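You operate a simulated robot arm through the tools that you are given. There is no shell and no other tool.

The job below is to be done with a simulated robot arm. You get a single attempt, and the scene is never put back.

TASK
Put things in order on the middle of the wooden work top. At the end: the white card (marked "Beatrice") stands where the small red comb stood; the small red comb stands on top of the flat white box (marked "BOWS"); the grey jar (marked "Gel") from the middle of the wooden work top stands where the white card stood; the slim grey bottle (marked "Coat gloss") stands where the grey jar stood; the cream comb stands where the slim grey bottle stood; whatever was shut is shut again. Leave all else as you found it, and nothing knocked over.

The check looks at the end state, three seconds after you hand in, the way a careful person would. Anything else that was tipped, shoved, dropped, spilled or broken makes it a failure.

THE ROBOT
A 7-joint arm with a two-finger parallel gripper, fixed in place. Base frame: the origin is at the foot of the arm, x ahead of it, y to its left, z up; the work surface is at about z = 0. Lengths are in mm, angles in degrees, forces in N, time in s.
With the tool pointing down near the work surface it reaches from about 240 to 620 mm from the base axis. Its first joint turns from -66.0 to 66.0 degrees. Payload 2.6 kg.
Tool frame: the origin (TCP) lies between the finger pads and is the grasp point; the fingertips stand 30 mm ahead of it; z points along the fingers, y is the line along which they close. Largest opening 94 mm; finger width 28, thickness 10; the body of the gripper, 50 by 96 mm, starts 55 mm behind the TCP.
Orientation is told as [roll, pitch, yaw] about the base's x, y, z axes, in that order, counted from this pose: with the fingers straight down and closing along the base's y, the tool's x points along the base's -x, its y along +y and its z along -z.

THE INTERFACE
- The arm moves only by the tool drive_tool. Its argument "plan" is text: rows parted by semicolons, each of 6 numbers parted by spaces: the shift along the tool's x, y, z in mm, then the turn, a rotation vector about the tool's x, y, z in degrees. In form: dx dy dz ax ay az; .... A call has 1 to 20 rows; each row shifts and turns the commanded pose from where the row before left it, along the tool's axes as they then stand. "jaw" is the finger opening in mm, from 0 to 94, set as the call begins (left out, the last holds). Each row takes 0.2 s and may step no farther than 50 mm and 8.6 degrees from the row before; otherwise, or with a gripper value out of range, the whole call is refused. A pose out of reach is approached as far as the arm can. The call stops where the force on the tool passes 40 N (or 10 N more than at its start, if that is more) or the arm is blocked; 0.2 s more then pass. The fingers move at their own pace (about 72 mm/s each) and stop on an object; they squeeze with about 36 N. The grip force told is the motor's: it shows also when the fingers shut on nothing. Time passes only in rows, and 0.2 s behind the last, so rows that do not move let the fingers close. The reply holds the time, the measured pose of the TCP, the force on the tool along the base axes, the opening and the grip force, in the units named above and with some noise, with the torque about the TCP (base axes, N m) and any sound that the robot's microphone picked up.
- Cameras (640 x 400 px; columns grow to the right, rows downward): "scene" is fixed at [26.8, 433.8, 548.4]; the picture's right is [-0.82, -0.57, 0.00], its down [-0.41, 0.58, -0.71] and it looks along [0.40, -0.58, -0.71] (base axes); focal length 312 px, centre (320, 200). "wrist" rides on the gripper at [76, 14, -102] in the tool frame; the picture's right is [-0.18, 0.98, 0.00], its down [-0.75, -0.14, -0.64] and it looks along [-0.63, -0.12, 0.77] (tool axes); focal length 243 px, centre (320, 200). There is no depth. A picture from a camera that has moved, and an enlarged one, comes with that camera's place and axes in the base frame and with its lens.
- get_image(camera): a new picture of that camera. It takes no simulated time.
- zoom(camera, box): a new picture of the part [left, top, right, bottom] of that camera's present view, enlarged. It takes no simulated time.
- close_job(): hands the job in; it is judged then, once.

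Nothing tells you positions but the pictures and the camera data. Unless the task says otherwise, let go and move clear before handing in.

The tools are called after "Request:" as name(argument=value, ...) on one line, values as JSON. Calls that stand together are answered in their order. drive_tool: Moves the arm, as the interface text tells. Its arguments: {"type":"object","properties":{"plan":{"type":"string"},"jaw":{"type":"number"}},"required":["plan"]} The other tools are called the same way: get_image (camera) takes a picture; zoom (camera, box) takes an enlarged picture of a part of a camera's view; close_job () hands the job in.

At the start:

```text
time_s: 0.0
tool_pos: [388.7, 176.7, 284.2]
tcp_rot: [0.0, 0.0, 0.0]
contact_force: [0.3, -0.2, 0.4]
torque: [-0.02, -0.02, -0.02]
finger_gap: 94.1
grasp_force: 0.0
```

scene: 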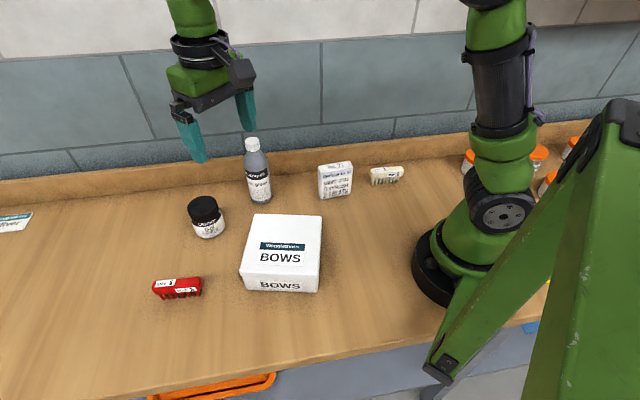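
wrist: 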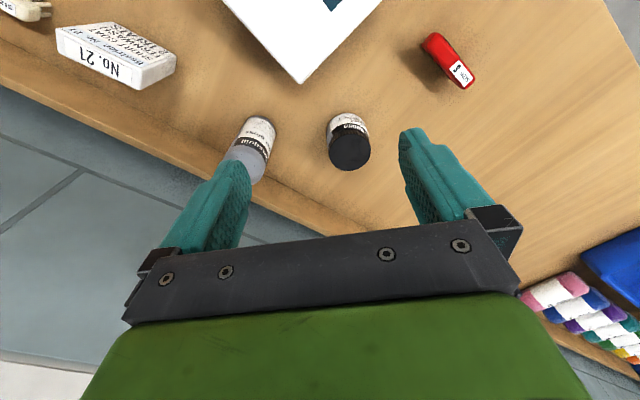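

I see a bows box, a red comb, a dark-lidded jar, a slim grey bottle, a white card-like block and a cream comb on the work top. I'll zoom in first to pin down positions.

Request:
zoom(camera="scene", box=[140, 120, 340, 310])

Request:
zoom(camera="scene", box=[300, 130, 420, 220])

Request:
zoom(camera="wrist", box=[0, 0, 320, 200])

Request:
zoom(camera="wrist", box=[220, 0, 540, 200])

Request:
zoom(camera="scene", box=[0, 180, 320, 400])

Request:
zoom(camera="scene", box=[400, 100, 640, 400])

```text
2.11 times, centred on (240, 215) of scene
camera zoom: at [26.8, 433.8, 548.4], right [-0.82, -0.57, 0.0], down [-0.41, 0.58, -0.71], along [0.4, -0.58, -0.71], focal length 657 px, centre (488, 168)
```

zoom: 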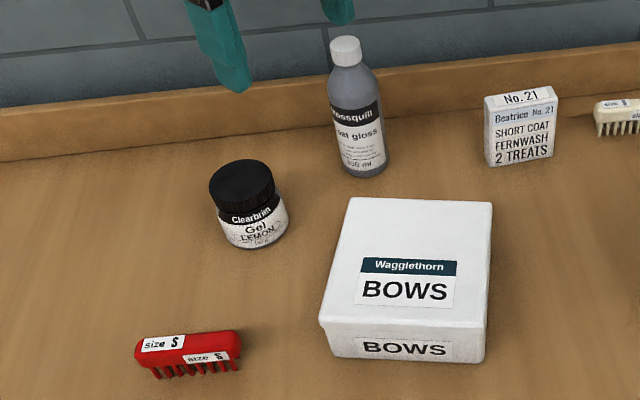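

```text
4.44 times, centred on (360, 175) of scene
camera zoom: at [26.8, 433.8, 548.4], right [-0.82, -0.57, 0.0], down [-0.41, 0.58, -0.71], along [0.4, -0.58, -0.71], focal length 1387 px, centre (142, 311)
```

zoom: 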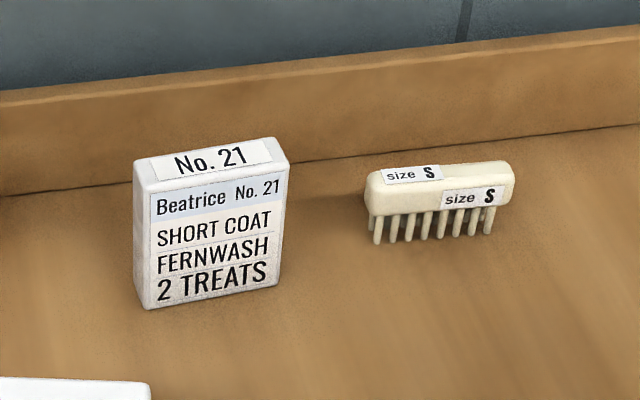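

```text
2.00 times, centred on (160, 100) of wrist
camera zoom: at [311.9, 191.2, 386.2], right [0.18, 0.98, 0.0], down [0.75, -0.14, 0.64], along [0.63, -0.12, -0.77], focal length 485 px, centre (640, 400)
```

zoom: 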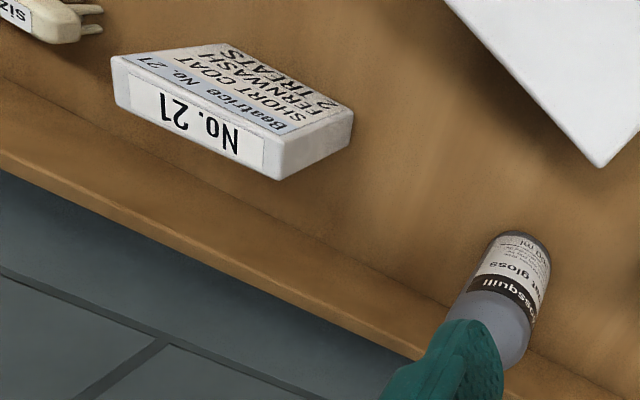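

```text
2.00 times, centred on (380, 100) of wrist
camera zoom: at [311.9, 191.2, 386.2], right [0.18, 0.98, 0.0], down [0.75, -0.14, 0.64], along [0.63, -0.12, -0.77], focal length 485 px, centre (200, 400)
```

zoom: 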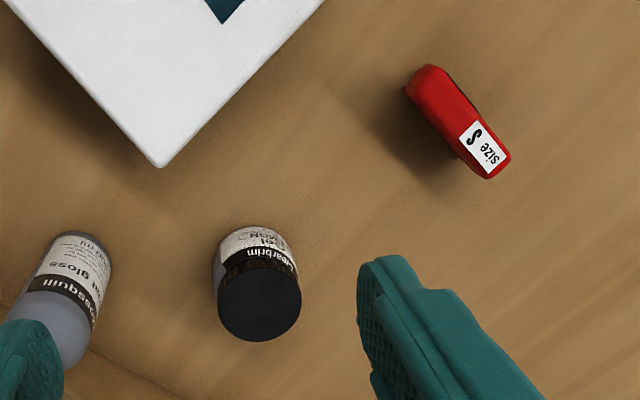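

```text
1.82 times, centred on (160, 290) of scene
camera zoom: at [26.8, 433.8, 548.4], right [-0.82, -0.57, 0.0], down [-0.41, 0.58, -0.71], along [0.4, -0.58, -0.71], focal length 568 px, centre (611, 36)
```

zoom: 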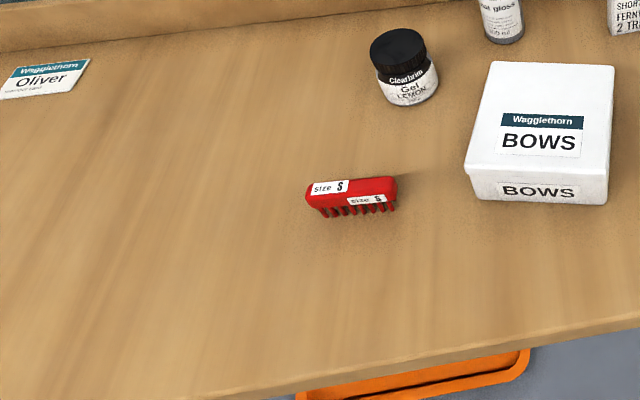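

```text
1.33 times, centred on (520, 250) of scene
camera zoom: at [26.8, 433.8, 548.4], right [-0.82, -0.57, 0.0], down [-0.41, 0.58, -0.71], along [0.4, -0.58, -0.71], focal length 416 px, centre (53, 133)
```

zoom: 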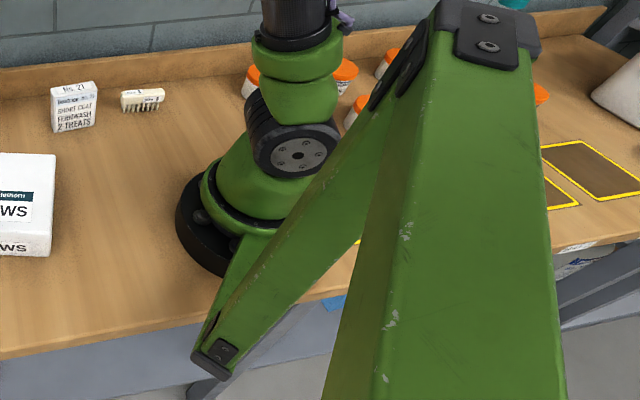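

The layout runs along a wall at about 45°, with the red comb near (403, 348). I'll turn the gripper to yaw 45° and hover over the red comb to measure it more closely.

Request:
drive_tool(plan="0 0 0 0 0 -7.5; 0 0 0 0 0 -7.5; 0 0 0 0 0 -7.5; 0 0 0 0 0 -7.5; 0 0 0 0 0 -7.5; 0 0 0 0 0 -7.5; -21.8 18.5 10 0 0 0; -21.8 18.5 10 0 0 0; -21.8 18.5 10 0 0 0; -21.8 18.5 10 0 0 0; -21.8 18.5 10 0 0 0; -21.8 18.5 10 0 0 0; 0 0 0 0 0 0", jaw=60)

Request:
get_image(camera="wrist")

Request:
get_image(camera="scene")

```text
time_s: 2.8
tool_pos: [403.1, 348.4, 224.2]
tcp_rot: [0.1, 0.0, 45.0]
contact_force: [0.0, -0.4, -0.1]
torque: [-0.02, 0.01, 0.01]
finger_gap: 60.0
grasp_force: 0.1
```

```text
taken
camera wrist: at [338.8, 304.1, 325.6], right [-0.56, 0.83, 0.0], down [0.63, 0.43, 0.64], along [0.53, 0.36, -0.77], focal length 243 px, centre (320, 200)
```

wrist: 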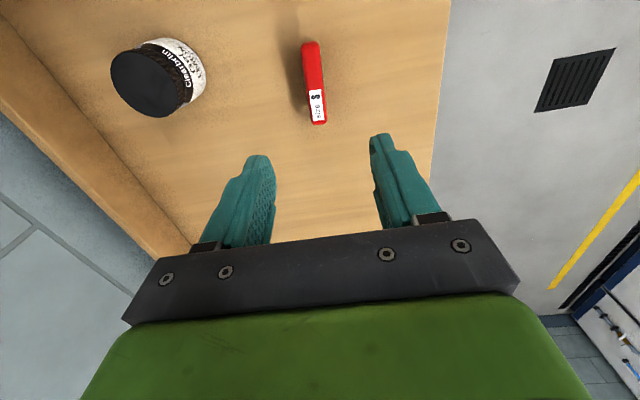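

```text
taken
```

scene: 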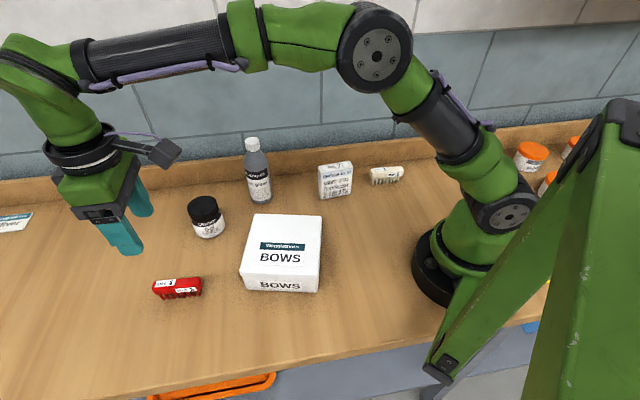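

The red comb shows just ahead of the fingers and the hover pose is good. I'll zoom in on the comb for its exact centre and angle.

Request:
zoom(camera="wrist", box=[240, 20, 400, 140])

Request:
zoom(camera="scene", box=[140, 260, 220, 310])

Request:
zoom(camera="wrist", box=[90, 20, 250, 140])

```text
3.33 times, centred on (320, 80) of wrist
camera zoom: at [338.8, 304.1, 325.6], right [-0.56, 0.83, 0.0], down [0.63, 0.43, 0.64], along [0.53, 0.36, -0.77], focal length 809 px, centre (320, 600)
```

zoom: 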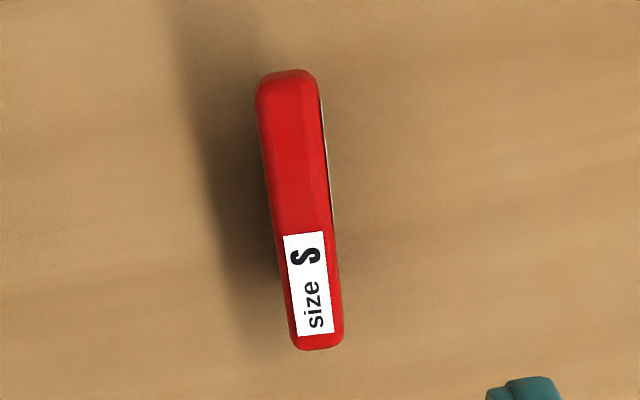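

```text
8.00 times, centred on (180, 285) of scene
camera zoom: at [26.8, 433.8, 548.4], right [-0.82, -0.57, 0.0], down [-0.41, 0.58, -0.71], along [0.4, -0.58, -0.71], focal length 2497 px, centre (1440, -480)
```

zoom: 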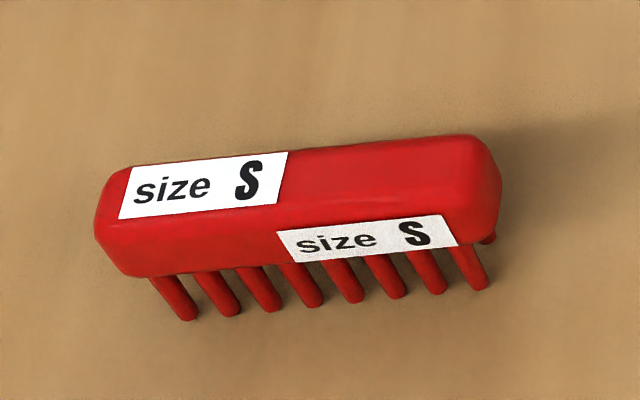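

```text
3.33 times, centred on (170, 80) of wrist
camera zoom: at [338.8, 304.1, 325.6], right [-0.56, 0.83, 0.0], down [0.63, 0.43, 0.64], along [0.53, 0.36, -0.77], focal length 809 px, centre (820, 600)
```

zoom: 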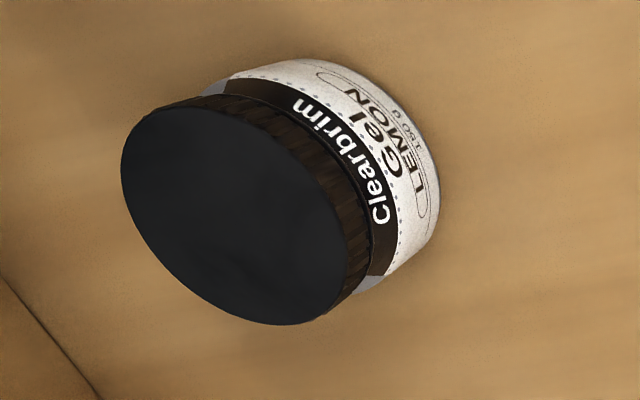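

The red comb is centred near (403.5, 342), lies along about 40.6°, and is about 43 mm tall and 18 mm thick. I'll align with it and lower to just above it, then check.

Request:
drive_tool(plan="4.2 -4.8 0 0 0 4.4; 0 0 22 0 0 0; 0 0 22 0 0 0; 0 0 22 0 0 0; 0 0 22 0 0 0; 0 0 22 0 0 0; 0 0 22 0 0 0; 0 0 0 0 0 0", jaw=60)

Request:
get_image(camera="wrist")

Request:
zoom(camera="scene", box=[100, 200, 260, 320])

```text
time_s: 4.6
tool_pos: [403.5, 341.6, 92.4]
tcp_rot: [0.1, -0.1, 40.6]
contact_force: [-0.2, -0.5, 0.2]
torque: [0.0, 0.02, 0.02]
finger_gap: 60.0
grasp_force: 0.1
```

```text
taken
camera wrist: at [336.2, 302.9, 193.9], right [-0.5, 0.87, 0.0], down [0.66, 0.38, 0.64], along [0.56, 0.32, -0.77], focal length 243 px, centre (320, 200)
```

wrist: 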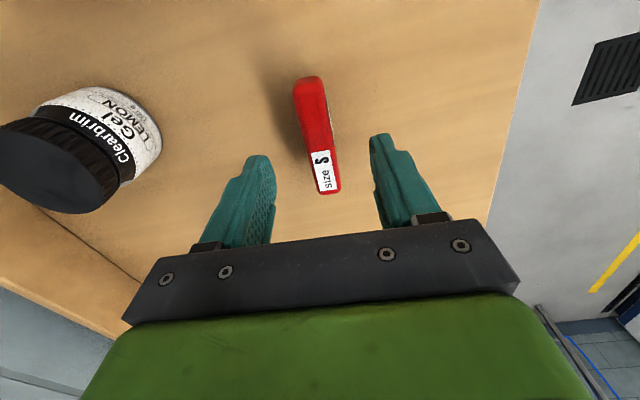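

```text
3.33 times, centred on (180, 260) of scene
camera zoom: at [26.8, 433.8, 548.4], right [-0.82, -0.57, 0.0], down [-0.41, 0.58, -0.71], along [0.4, -0.58, -0.71], focal length 1040 px, centre (787, 0)
```

zoom: 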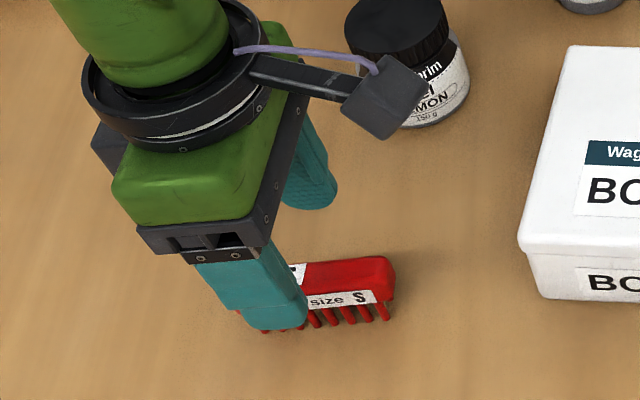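

The comb sits centrally between the open fingers. I'll lower to z≈40 and close on the spine.

Request:
drive_tool(plan="1.5 0 13 0 0 0; 0 0 13 0 0 0; 0 0 13 0 0 0; 0 0 12.5 0 0 0; 0 0 0 0 0 0", jaw=60)

Request:
zoom(camera="wrist", box=[200, 60, 440, 240])

Request:
zoom(camera="scene", box=[100, 200, 260, 320])

```text
time_s: 5.8
tool_pos: [401.0, 340.4, 41.1]
tcp_rot: [0.0, -0.1, 40.7]
contact_force: [-0.7, -0.3, 0.1]
torque: [0.0, 0.02, -0.01]
finger_gap: 60.1
grasp_force: 0.0
```

```text
2.22 times, centred on (320, 150) of wrist
camera zoom: at [334.1, 301.8, 142.3], right [-0.5, 0.87, 0.0], down [0.66, 0.38, 0.64], along [0.56, 0.32, -0.77], focal length 539 px, centre (320, 311)
```

zoom: 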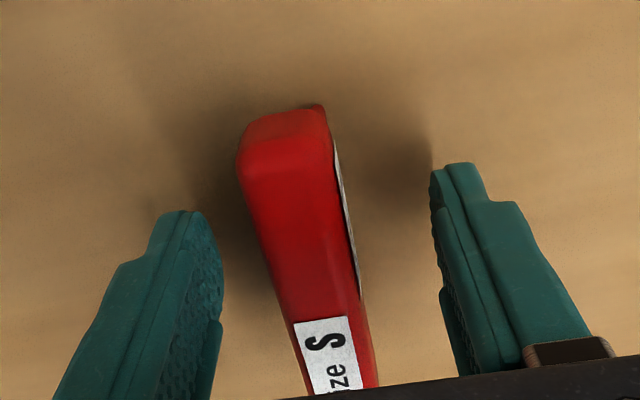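

```text
3.33 times, centred on (180, 260) of scene
camera zoom: at [26.8, 433.8, 548.4], right [-0.82, -0.57, 0.0], down [-0.41, 0.58, -0.71], along [0.4, -0.58, -0.71], focal length 1040 px, centre (787, 0)
```

zoom: 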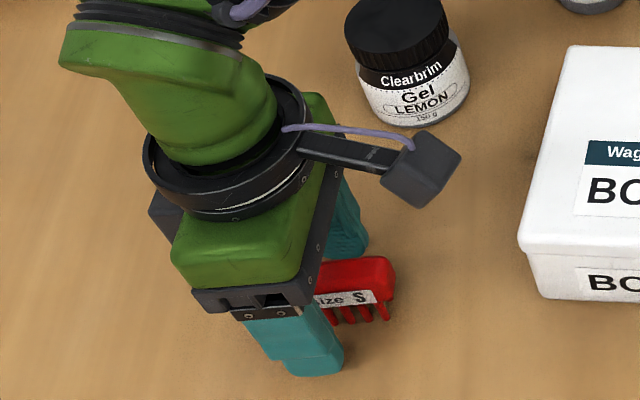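

The fingers straddle the spine evenly. Closing now.

Request:
drive_tool(plan="0 0 0 0 0 0; 0 0 0 0 0 0; 0 0 0 0 0 0; 0 0 0 0 0 0; 0 0 0 0 0 0", jaw=8)

Request:
zoom(camera="wrist", box=[200, 60, 440, 240])

Request:
zoom(camera="scene", box=[100, 200, 260, 320])

```text
time_s: 7.0
tool_pos: [401.9, 340.8, 41.8]
tcp_rot: [-0.1, 0.0, 40.5]
contact_force: [0.1, 0.1, 0.4]
torque: [0.04, 0.02, 0.02]
finger_gap: 23.3
grasp_force: 36.0
```

```text
2.22 times, centred on (320, 150) of wrist
camera zoom: at [334.1, 301.8, 142.6], right [-0.5, 0.87, 0.0], down [0.66, 0.38, 0.64], along [0.56, 0.32, -0.77], focal length 539 px, centre (320, 311)
```

zoom: 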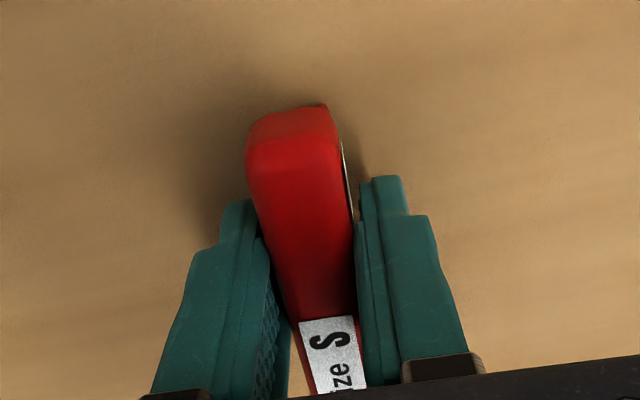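

```text
3.33 times, centred on (180, 260) of scene
camera zoom: at [26.8, 433.8, 548.4], right [-0.82, -0.57, 0.0], down [-0.41, 0.58, -0.71], along [0.4, -0.58, -0.71], focal length 1040 px, centre (787, 0)
```

zoom: 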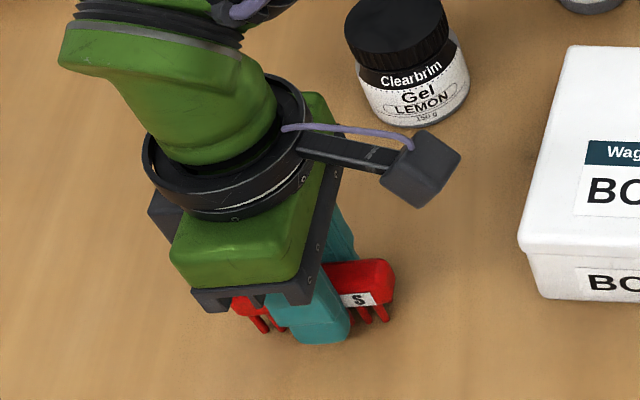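

The comb is gripped with a 23 mm gap, and its spot is about (401.5, 341) at yaw 40.5. I'll lift it and carry it over the box centre near (297, 170).

Request:
drive_tool(plan="0 0 -5 0 0 0; 0 0 -15 0 0 0; 0 0 -20 0 0 0; 0 0 -25 0 0 0; 0 0 -25 0 0 0; 0 0 -25 0 0 0; 0 0 -10 0 0 0; 12 -4 0 0 0 0; 24 -8 0 0 0 0; 24 -8 0 0 0 0; 24 -8 0 0 0 0; 24 -8 0 0 0 0; 24 -8 0 0 0 0; 24 -8 0 0 0 0; 20 -6 0 0 0 0; 14.3 -3.9 0 0 0 0; 0 0 0 0 0 0")

Request:
get_image(camera="wrist")

Request:
get_image(camera="scene")

```text
time_s: 10.6
tool_pos: [296.6, 169.1, 165.3]
tcp_rot: [0.0, -0.1, 40.6]
contact_force: [-0.3, -0.5, -0.4]
torque: [0.0, 0.03, -0.02]
finger_gap: 23.2
grasp_force: 35.8
```

```text
taken
camera wrist: at [229.6, 130.8, 267.7], right [-0.5, 0.87, 0.0], down [0.66, 0.38, 0.64], along [0.56, 0.32, -0.77], focal length 243 px, centre (320, 200)
```

wrist: 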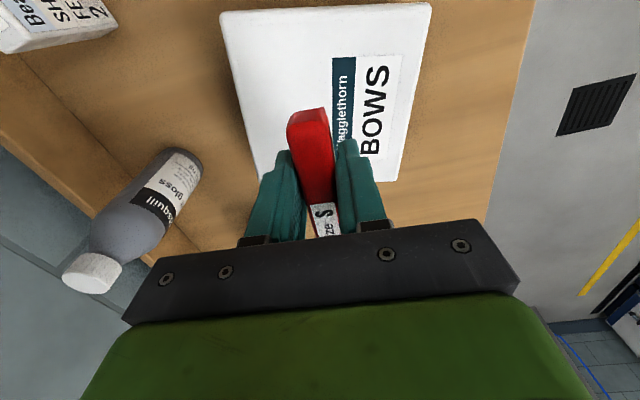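

```text
taken
```

scene: 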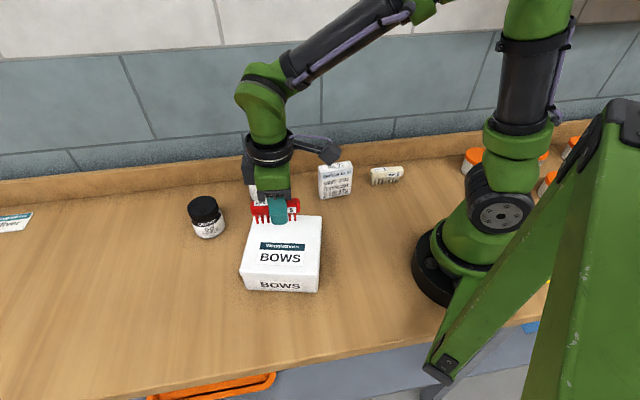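

The comb is over the middle of the box, whose top I put at about z 57–60. I'll lower to just above, then feel for contact.

Request:
drive_tool(plan="0 0 12 0 0 0; 0 0 12 0 0 0; 0 0 12 0 0 0; 0 0 10 0 0 0; 0 0 8 0 0 0; 0 0 0 0 0 0")

Request:
zoom(camera="scene", box=[220, 170, 340, 260])

```text
time_s: 12.0
tool_pos: [297.7, 168.4, 110.4]
tcp_rot: [0.0, 0.1, 40.6]
contact_force: [-0.4, 0.5, -0.6]
torque: [-0.01, 0.02, 0.0]
finger_gap: 23.3
grasp_force: 36.3
```

```text
4.44 times, centred on (280, 215) of scene
camera zoom: at [26.8, 433.8, 548.4], right [-0.82, -0.57, 0.0], down [-0.41, 0.58, -0.71], along [0.4, -0.58, -0.71], focal length 1387 px, centre (498, 133)
```

zoom: 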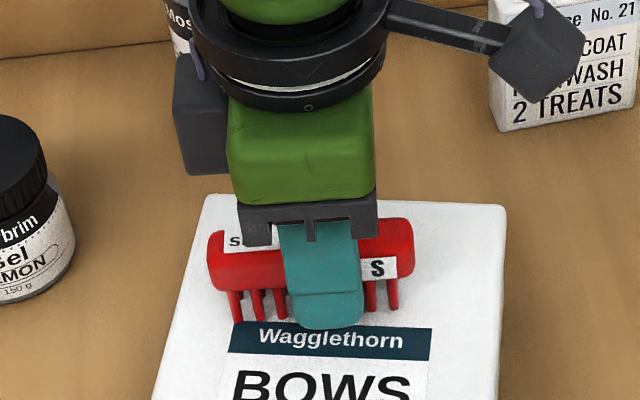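

The comb is still about 10 mm above the lid. Lowering in small steps to find contact.

Request:
drive_tool(plan="0 0 2 0 0 0; 0 0 2 0 0 0; 0 0 1 0 0 0; 0 0 0 0 0 0")

Request:
zoom(camera="scene", box=[240, 205, 320, 255])

```text
time_s: 13.0
tool_pos: [299.9, 169.6, 107.8]
tcp_rot: [-0.1, -0.4, 40.6]
contact_force: [0.6, 0.5, 25.6]
torque: [0.1, -0.13, -0.06]
finger_gap: 23.2
grasp_force: 35.9
```

```text
8.00 times, centred on (280, 230) of scene
camera zoom: at [26.7, 433.7, 548.4], right [-0.82, -0.57, 0.0], down [-0.41, 0.58, -0.71], along [0.4, -0.58, -0.71], focal length 2497 px, centre (640, -40)
```

zoom: 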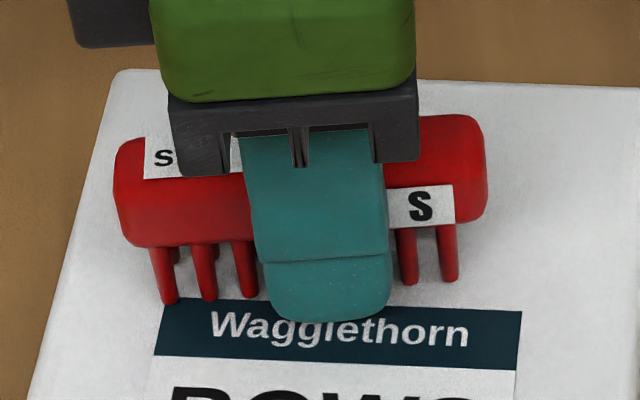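

Contact came with 26 N at TCP z≈107.8, so the lid is near z 66. I'll ease up 2 mm to unload and then release.

Request:
drive_tool(plan="0 0 -1 0 0 0; 0 0 -1 0 0 0; 0 0 0 0 0 0")

```text
time_s: 13.8
tool_pos: [297.0, 167.6, 107.4]
tcp_rot: [0.0, 0.2, 40.7]
contact_force: [3.0, 0.3, 5.7]
torque: [0.21, -0.25, -0.07]
finger_gap: 23.2
grasp_force: 35.5
```

The load is down to about 6 N, so the comb is resting on the lid. Opening the fingers.

Request:
drive_tool(plan="0 0 0 0 0 0; 0 0 0 0 0 0; 0 0 0 0 0 0; 0 0 0 0 0 0", jaw=55)

Request:
zoom(camera="scene", box=[220, 170, 340, 260])

Request:
get_image(camera="wrist")

```text
time_s: 14.8
tool_pos: [296.7, 169.2, 107.5]
tcp_rot: [0.0, -0.1, 40.6]
contact_force: [-1.1, -1.7, 0.4]
torque: [0.01, 0.0, -0.02]
finger_gap: 55.2
grasp_force: 0.1
```

```text
4.44 times, centred on (280, 215) of scene
camera zoom: at [26.8, 433.8, 548.4], right [-0.82, -0.57, 0.0], down [-0.41, 0.58, -0.71], along [0.4, -0.58, -0.71], focal length 1387 px, centre (498, 133)
```

zoom: 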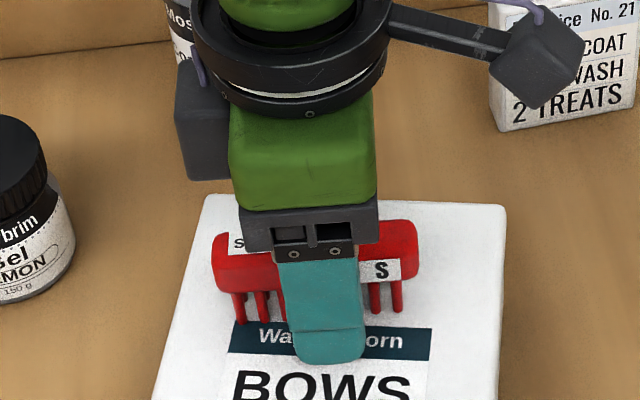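

```text
taken
camera wrist: at [230.0, 131.1, 210.5], right [-0.5, 0.87, 0.0], down [0.66, 0.38, 0.64], along [0.56, 0.32, -0.77], focal length 243 px, centre (320, 200)
```

wrist: 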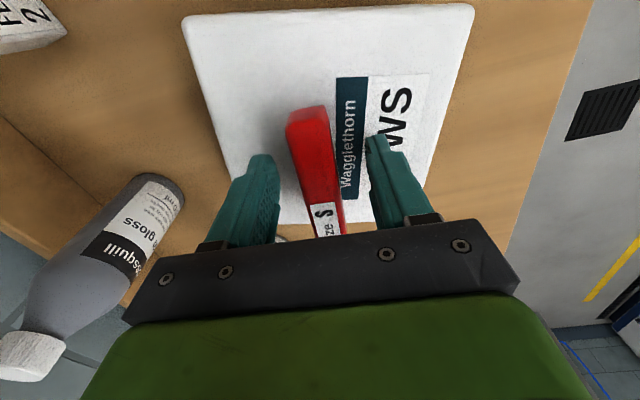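

The comb is standing on the box. I'll rise straight up, check it stays put, then move over the card.

Request:
drive_tool(plan="0 0 -5 0 0 0; 0 0 -10 0 0 0; 0 0 -20 0 0 0; 0 0 -25 0 0 0; 0 0 -30 0 0 0; 0 0 -30 0 0 0; 15.8 -23.1 0 0 0 0; 15.8 -23.1 0 0 0 0; 15.8 -23.1 0 0 0 0; 15.8 -23.1 0 0 0 0; 15.8 -23.1 0 0 0 0; 15.8 -23.1 0 0 0 0; 15.8 -23.1 0 0 0 0; 15.8 -23.1 0 0 0 0; 0 0 0 0 0 -4; 0 0 0 0 0 -4; 0 0 0 0 0 0", jaw=60)

Request:
get_image(camera="wrist")

Request:
get_image(camera="scene")

```text
time_s: 18.4
tool_pos: [322.9, -53.6, 228.6]
tcp_rot: [0.0, 0.0, 48.5]
contact_force: [-0.4, -0.1, 0.7]
torque: [0.01, -0.04, -0.02]
finger_gap: 59.8
grasp_force: 0.0
```

```text
taken
camera wrist: at [260.6, -100.6, 330.3], right [-0.62, 0.79, 0.0], down [0.6, 0.47, 0.64], along [0.51, 0.4, -0.77], focal length 243 px, centre (320, 200)
```

wrist: 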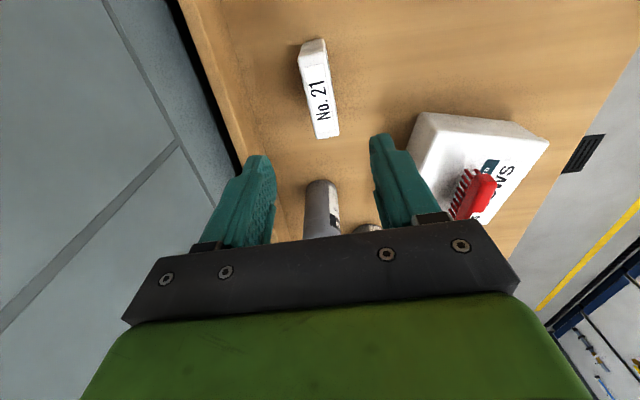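

```text
taken
```

scene: 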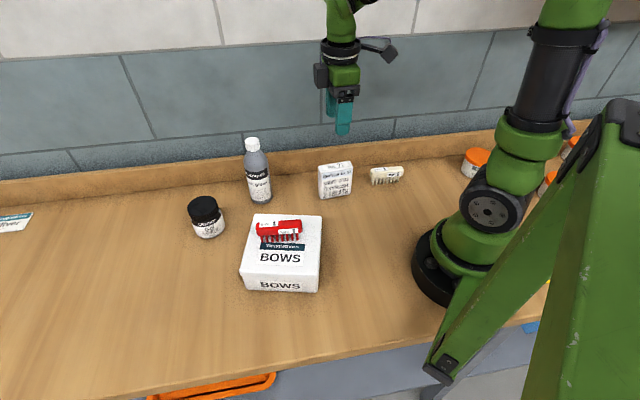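

The red comb stands well on the box, and the card is in view below. I'll zoom for its exact position and angle.

Request:
zoom(camera="wrist", box=[260, 20, 380, 150])

Request:
zoom(camera="scene", box=[305, 150, 365, 210])

Request:
zoom(camera="scene", box=[240, 205, 320, 255])

```text
3.08 times, centred on (320, 85) of wrist
camera zoom: at [260.6, -100.6, 330.3], right [-0.62, 0.79, 0.0], down [0.6, 0.47, 0.64], along [0.51, 0.4, -0.77], focal length 746 px, centre (320, 554)
```

zoom: 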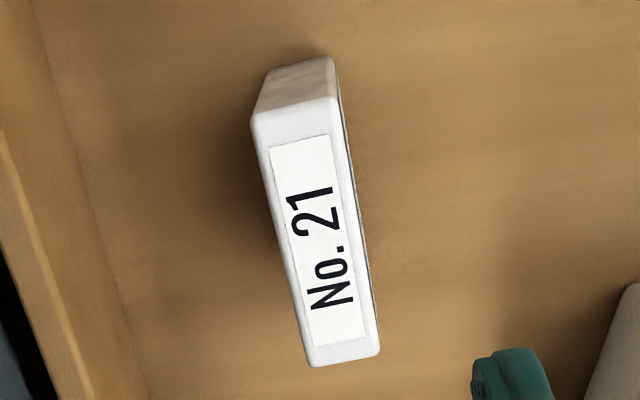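

```text
6.67 times, centred on (335, 180) of scene
camera zoom: at [26.8, 433.8, 548.4], right [-0.82, -0.57, 0.0], down [-0.41, 0.58, -0.71], along [0.4, -0.58, -0.71], focal length 2081 px, centre (220, 333)
```

zoom: 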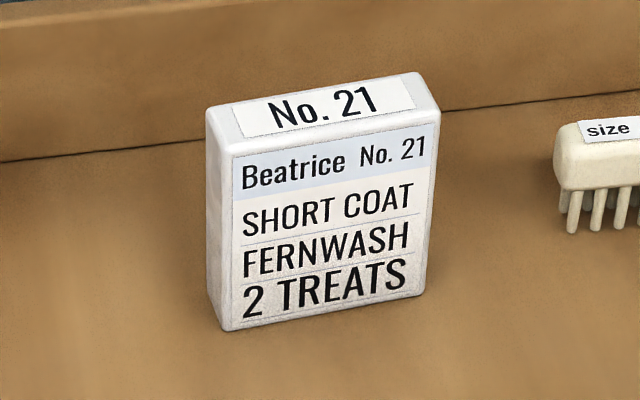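

```text
8.00 times, centred on (280, 230) of scene
camera zoom: at [26.8, 433.8, 548.4], right [-0.82, -0.57, 0.0], down [-0.41, 0.58, -0.71], along [0.4, -0.58, -0.71], focal length 2497 px, centre (640, -40)
```

zoom: 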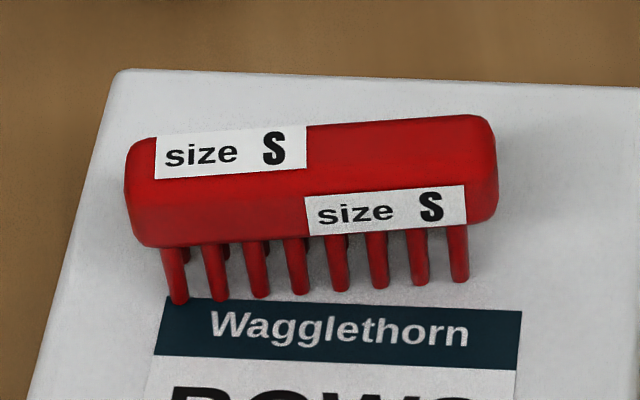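

The card is centred near (321.5, −52), is about 77 × 23 × 86 mm, and lies at about 49°. I'll align and descend around it.

Request:
drive_tool(plan="0 1.9 0 0 0 -0.5; 0 0 20 0 0 0; 0 0 25 0 0 0; 0 0 25 0 0 0; 0 0 20 0 0 0; 0 0 15 0 0 0; 0 0 0 0 0 0", jaw=60)

Request:
get_image(camera="wrist")

Request:
zoom(camera="scene", box=[290, 100, 410, 210])

```text
time_s: 20.0
tool_pos: [319.1, -51.2, 123.0]
tcp_rot: [-0.1, -0.1, 49.1]
contact_force: [-0.4, 0.5, -0.4]
torque: [0.0, -0.01, -0.01]
finger_gap: 60.2
grasp_force: 0.2
```

```text
taken
camera wrist: at [258.9, -99.8, 225.0], right [-0.62, 0.78, 0.0], down [0.6, 0.48, 0.64], along [0.5, 0.4, -0.77], focal length 243 px, centre (320, 200)
```

wrist: 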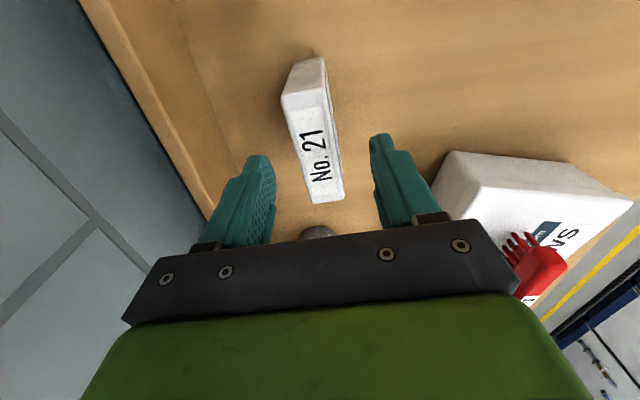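

```text
3.64 times, centred on (350, 155) of scene
camera zoom: at [26.8, 433.8, 548.4], right [-0.82, -0.57, 0.0], down [-0.41, 0.58, -0.71], along [0.4, -0.58, -0.71], focal length 1135 px, centre (211, 364)
```

zoom: 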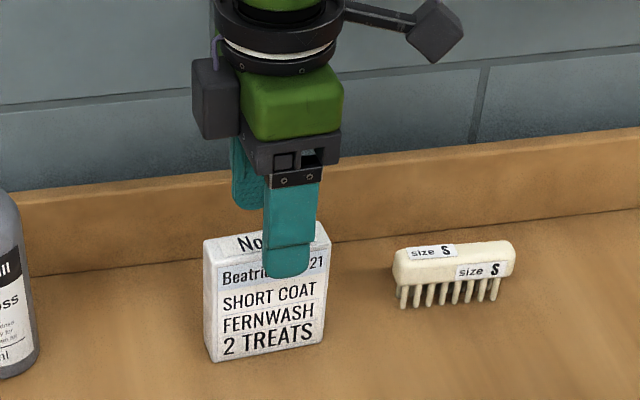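

The card is between the fingers. Lowering to z≈57 and closing.

Request:
drive_tool(plan="0 -1.5 10 0 0 0; 0 0 15 0 0 0; 0 0 15 0 0 0; 0 0 15 0 0 0; 0 0 11 0 0 0; 0 0 0 0 0 0", jaw=60)

Request:
zoom(camera="wrist", box=[200, 60, 440, 240])

Request:
zoom(camera="scene", box=[290, 100, 410, 210])

```text
time_s: 21.4
tool_pos: [320.9, -52.9, 56.9]
tcp_rot: [0.1, 0.1, 49.1]
contact_force: [-0.8, -0.1, -0.4]
torque: [0.04, 0.04, 0.0]
finger_gap: 60.1
grasp_force: 0.0
```

```text
2.22 times, centred on (320, 150) of wrist
camera zoom: at [260.4, -100.8, 159.5], right [-0.62, 0.78, 0.0], down [0.6, 0.48, 0.64], along [0.5, 0.4, -0.77], focal length 539 px, centre (320, 311)
```

zoom: 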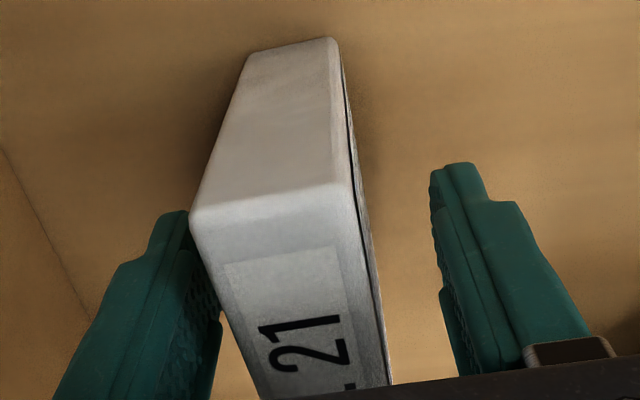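

```text
3.64 times, centred on (350, 155) of scene
camera zoom: at [26.8, 433.8, 548.4], right [-0.82, -0.57, 0.0], down [-0.41, 0.58, -0.71], along [0.4, -0.58, -0.71], focal length 1135 px, centre (211, 364)
```

zoom: 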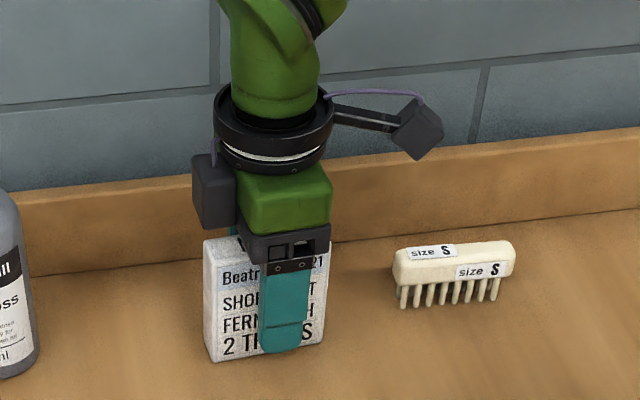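

The card is centred on the TCP. Closing the fingers.

Request:
drive_tool(plan="0 0 0 0 0 0; 0 0 0 0 0 0; 0 0 0 0 0 0; 0 0 0 0 0 0; 0 0 0 0 0 0", jaw=12)

Request:
zoom(camera="wrist", box=[200, 60, 440, 240])

```text
time_s: 22.6
tool_pos: [321.7, -53.1, 57.5]
tcp_rot: [0.0, 0.0, 49.1]
contact_force: [-0.5, 0.3, -0.5]
torque: [0.02, -0.05, 0.02]
finger_gap: 29.6
grasp_force: 35.5
```

```text
2.22 times, centred on (320, 150) of wrist
camera zoom: at [260.4, -100.8, 159.7], right [-0.62, 0.78, 0.0], down [0.6, 0.48, 0.64], along [0.5, 0.4, -0.77], focal length 539 px, centre (320, 311)
```

zoom: 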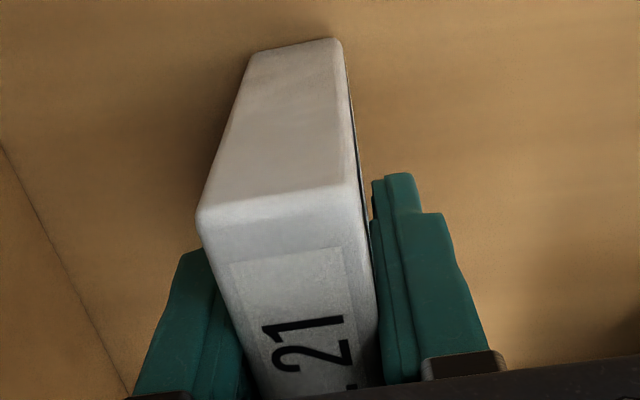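

The card is held at TCP z≈57.5, and its spot is about (321.3, −53.2). I'll lift it well clear and carry it to the red comb's old spot.

Request:
drive_tool(plan="0 0 -5 0 0 0; 0 0 -15 0 0 0; 0 0 -25 0 0 0; 0 0 -25 0 0 0; 0 0 -25 0 0 0; 0 0 -25 0 0 0; 0 0 -25 0 0 0; -10 5 0 0 0 0; -25 14 0 0 0 0; -27 15.2 0 0 0 0; -27 15.2 0 0 0 0; -27 15.2 0 0 0 0; -27 15.2 0 0 0 0; 0 0 0 0 0 0")

Request:
get_image(camera="scene")

```text
time_s: 25.6
tool_pos: [355.0, 108.1, 203.1]
tcp_rot: [0.0, -0.1, 49.1]
contact_force: [0.0, -0.1, -1.1]
torque: [-0.02, 0.03, 0.01]
finger_gap: 29.5
grasp_force: 36.7
```

```text
taken
```

scene: 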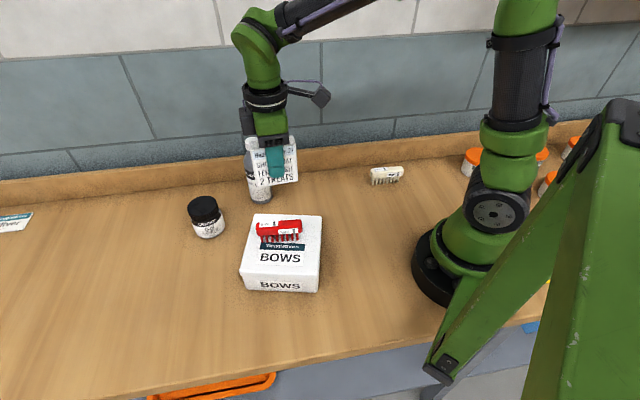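

The card is carried safely past the bottle and over the box. Continuing to the red comb's old spot.

Request:
drive_tool(plan="-26 14.7 0 0 0 0; -26 14.7 0 0 0 0; -26 14.7 0 0 0 0; -26 14.7 0 0 0 0; -26 14.7 0 0 0 0; -26 14.7 0 0 0 0; -26 14.7 0 0 0 0; -15 9 0 0 0 0; -10.5 5.6 0 0 0 0; 0 0 0 0 0 4; 0 0 25 0 0 0; 0 0 30 0 0 0; 0 0 30 0 0 0; 0 0 25 0 0 0; 0 0 15 0 0 0; 0 0 0 0 0 0")

Request:
get_image(camera="scene")

Request:
get_image(camera="wrist")

```text
time_s: 29.0
tool_pos: [402.1, 340.9, 77.7]
tcp_rot: [0.0, -0.1, 45.1]
contact_force: [-0.6, -0.4, 0.1]
torque: [-0.02, 0.01, 0.03]
finger_gap: 29.5
grasp_force: 36.7
```

```text
taken
```

scene: 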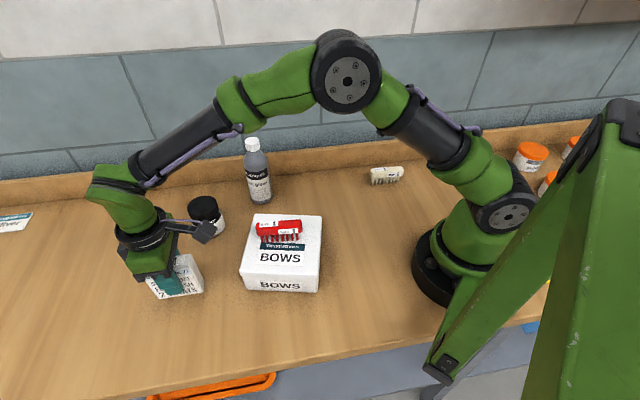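

```text
taken
camera wrist: at [337.9, 297.3, 179.4], right [-0.57, 0.82, 0.0], down [0.63, 0.43, 0.64], along [0.53, 0.36, -0.77], focal length 243 px, centre (320, 200)
```

wrist: 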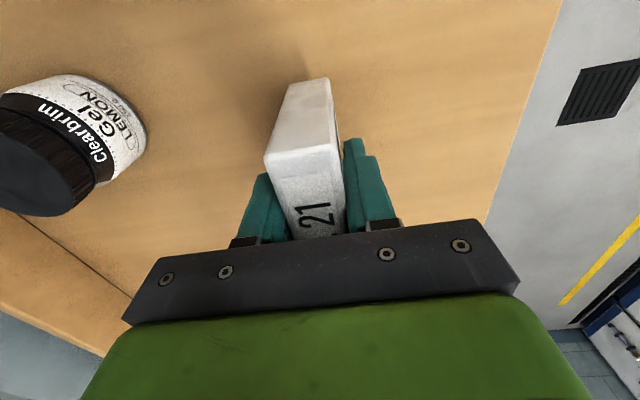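

The card is over the target spot, about 20 mm up. Lowering close, then feeling for the surface.

Request:
drive_tool(plan="0 0 8 0 0 0; 0 0 6 0 0 0; 0 0 3 0 0 0; 0 0 1.5 0 0 0; 0 0 0 0 0 0")

```text
time_s: 30.2
tool_pos: [402.0, 341.1, 59.6]
tcp_rot: [0.0, 0.0, 45.0]
contact_force: [0.2, 0.1, 0.2]
torque: [0.01, 0.01, 0.02]
finger_gap: 29.4
grasp_force: 35.5
```

No contact yet at z≈59.6. A bit lower.

Request:
drive_tool(plan="0 0 0.8 0 0 0; 0 0 0.7 0 0 0; 0 0 0 0 0 0")

```text
time_s: 31.0
tool_pos: [402.6, 341.4, 57.5]
tcp_rot: [0.0, 0.0, 45.0]
contact_force: [0.1, -0.8, 1.2]
torque: [0.0, 0.0, 0.01]
finger_gap: 29.5
grasp_force: 35.3
```

Request:
drive_tool(plan="0 0 0.5 0 0 0; 0 0 0 0 0 0")

```text
time_s: 31.6
tool_pos: [403.5, 341.3, 57.8]
tcp_rot: [0.1, 0.0, 45.0]
contact_force: [-0.8, -2.1, 5.7]
torque: [-0.17, 0.17, 0.02]
finger_gap: 29.4
grasp_force: 35.7
```

The card has touched down (about 6 N). Releasing it and checking.

Request:
drive_tool(plan="0 0 0 0 0 0; 0 0 0 0 0 0; 0 0 0 0 0 0; 0 0 0 0 0 0", jaw=62)

Request:
get_image(camera="wrist")

Request:
zoom(camera="scene", box=[80, 180, 260, 320])

```text
time_s: 32.6
tool_pos: [402.1, 340.8, 55.9]
tcp_rot: [0.1, -0.1, 45.2]
contact_force: [0.8, -1.0, 0.4]
torque: [0.01, 0.05, 0.03]
finger_gap: 61.9
grasp_force: 0.1
```

```text
taken
camera wrist: at [337.7, 297.7, 159.0], right [-0.57, 0.82, 0.0], down [0.63, 0.43, 0.64], along [0.53, 0.36, -0.77], focal length 243 px, centre (320, 200)
```

wrist: 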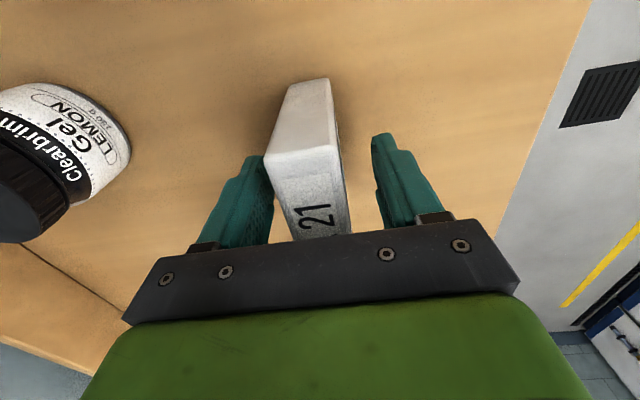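

```text
2.86 times, centred on (170, 250) of scene
camera zoom: at [26.8, 433.8, 548.4], right [-0.82, -0.57, 0.0], down [-0.41, 0.58, -0.71], along [0.4, -0.58, -0.71], focal length 892 px, centre (749, 57)
```

zoom: 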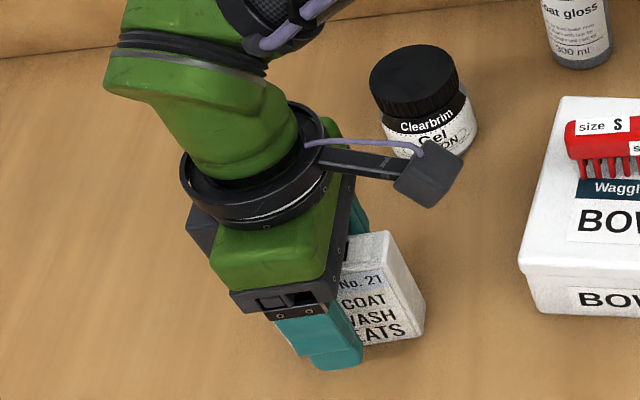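

The card stands upright at the comb's old spot. I'll rise clear and move over the jar near (492, 203).

Request:
drive_tool(plan="0 0 -5 0 0 0; 0 0 -15 0 0 0; 0 0 -25 0 0 0; 0 0 -30 0 0 0; 0 0 -30 0 0 0; 0 0 -30 0 0 0; 0 0 -10 0 0 0; 4.8 -23 0 0 0 0; 4.8 -23 0 0 0 0; 4.8 -23 0 0 0 0; 4.8 -23 0 0 0 0; 4.8 -23 0 0 0 0; 4.8 -23 0 0 0 0; 4.8 -23 0 0 0 0; 0 0 0 0 0 0", jaw=94)

Request:
get_image(camera="wrist")

Request:
get_image(camera="scene")

```text
time_s: 35.8
tool_pos: [493.3, 203.1, 202.8]
tcp_rot: [0.0, 0.0, 45.2]
contact_force: [0.2, -0.8, -0.2]
torque: [-0.02, 0.0, -0.02]
finger_gap: 94.0
grasp_force: 0.1
```

```text
taken
camera wrist: at [428.3, 159.9, 304.4], right [-0.57, 0.82, 0.0], down [0.63, 0.43, 0.64], along [0.53, 0.36, -0.77], focal length 243 px, centre (320, 200)
```

wrist: 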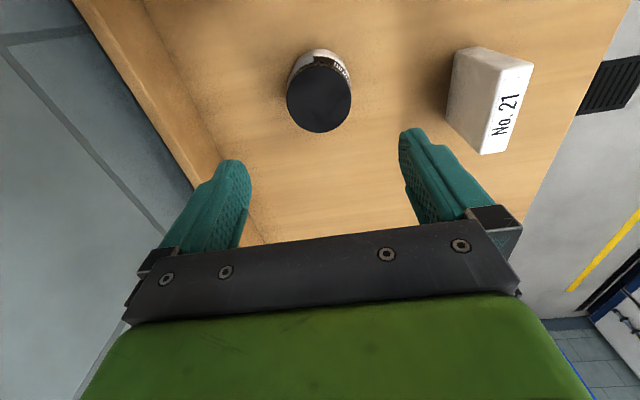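

```text
taken
```

scene: 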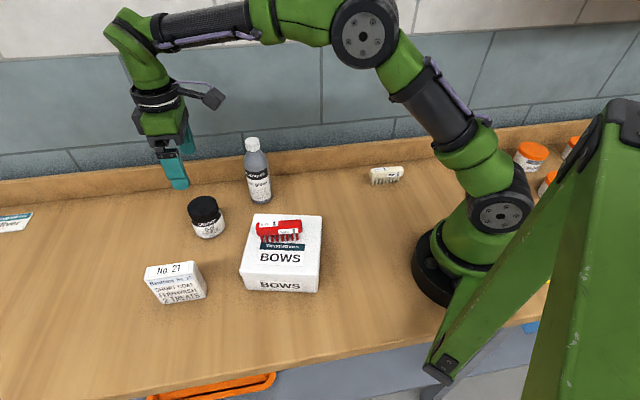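

The card stands fine, and the jar is below the gripper. Zooming in to centre on the jar.

Request:
zoom(camera="wrist", box=[260, 30, 380, 150])

Request:
zoom(camera="scene", box=[170, 180, 240, 250])

Request:
zoom(camera="scene", box=[130, 245, 220, 315])

```text
3.33 times, centred on (320, 90) of wrist
camera zoom: at [428.3, 159.9, 304.4], right [-0.57, 0.82, 0.0], down [0.63, 0.43, 0.64], along [0.53, 0.36, -0.77], focal length 809 px, centre (320, 567)
```

zoom: 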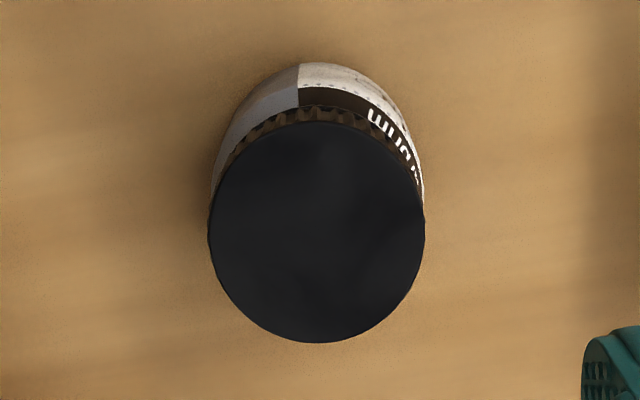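

```text
5.71 times, centred on (205, 215) of scene
camera zoom: at [26.8, 433.8, 548.4], right [-0.82, -0.57, 0.0], down [-0.41, 0.58, -0.71], along [0.4, -0.58, -0.71], focal length 1784 px, centre (977, 114)
```

zoom: 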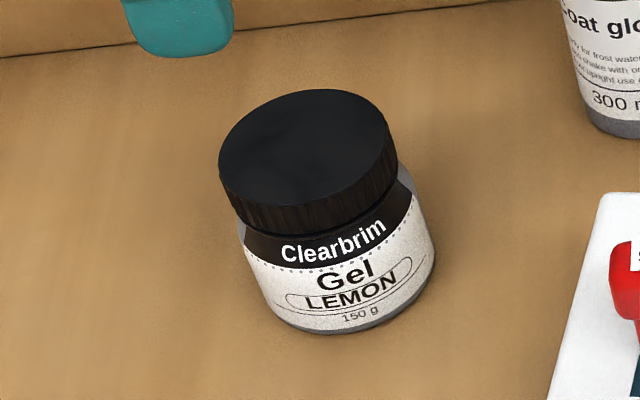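

```text
5.71 times, centred on (175, 280) of scene
camera zoom: at [26.8, 433.8, 548.4], right [-0.82, -0.57, 0.0], down [-0.41, 0.58, -0.71], along [0.4, -0.58, -0.71], focal length 1784 px, centre (1149, -257)
```

zoom: 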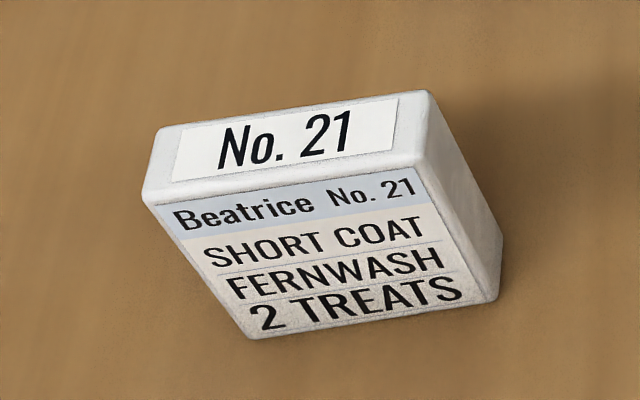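

The jar centre is at about (491, 202), nearly under the TCP; its body is about 72 mm wide and 71 mm tall. I'll descend to just above the lid and check.

Request:
drive_tool(plan="1.5 0 15 0 0 0; 0 0 20 0 0 0; 0 0 20 0 0 0; 0 0 18 0 0 0; 0 0 12 0 0 0; 0 0 0 0 0 0", jaw=94)

Request:
get_image(camera="wrist")

Request:
zoom(camera="scene", box=[120, 130, 280, 250])

```text
time_s: 37.2
tool_pos: [490.9, 203.6, 116.7]
tcp_rot: [0.0, 0.0, 45.1]
contact_force: [0.2, -0.4, -0.1]
torque: [-0.03, 0.01, 0.01]
finger_gap: 93.9
grasp_force: 0.0
```

```text
taken
camera wrist: at [426.8, 159.4, 218.9], right [-0.57, 0.82, 0.0], down [0.63, 0.43, 0.64], along [0.53, 0.36, -0.77], focal length 243 px, centre (320, 200)
```

wrist: 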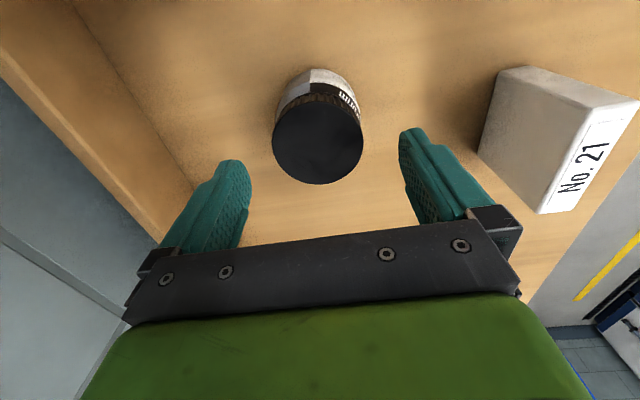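

```text
3.33 times, centred on (200, 190) of scene
camera zoom: at [26.8, 433.8, 548.4], right [-0.82, -0.57, 0.0], down [-0.41, 0.58, -0.71], along [0.4, -0.58, -0.71], focal length 1040 px, centre (720, 233)
```

zoom: 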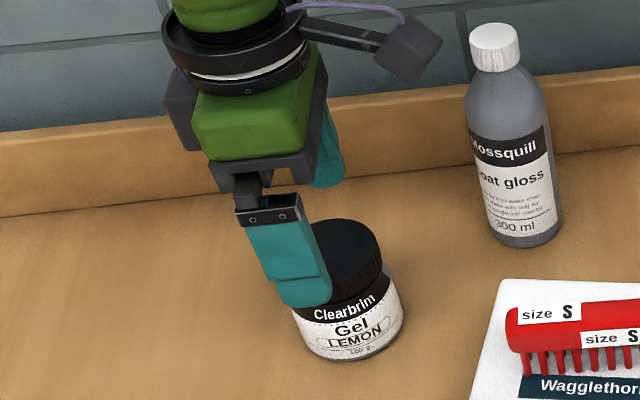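

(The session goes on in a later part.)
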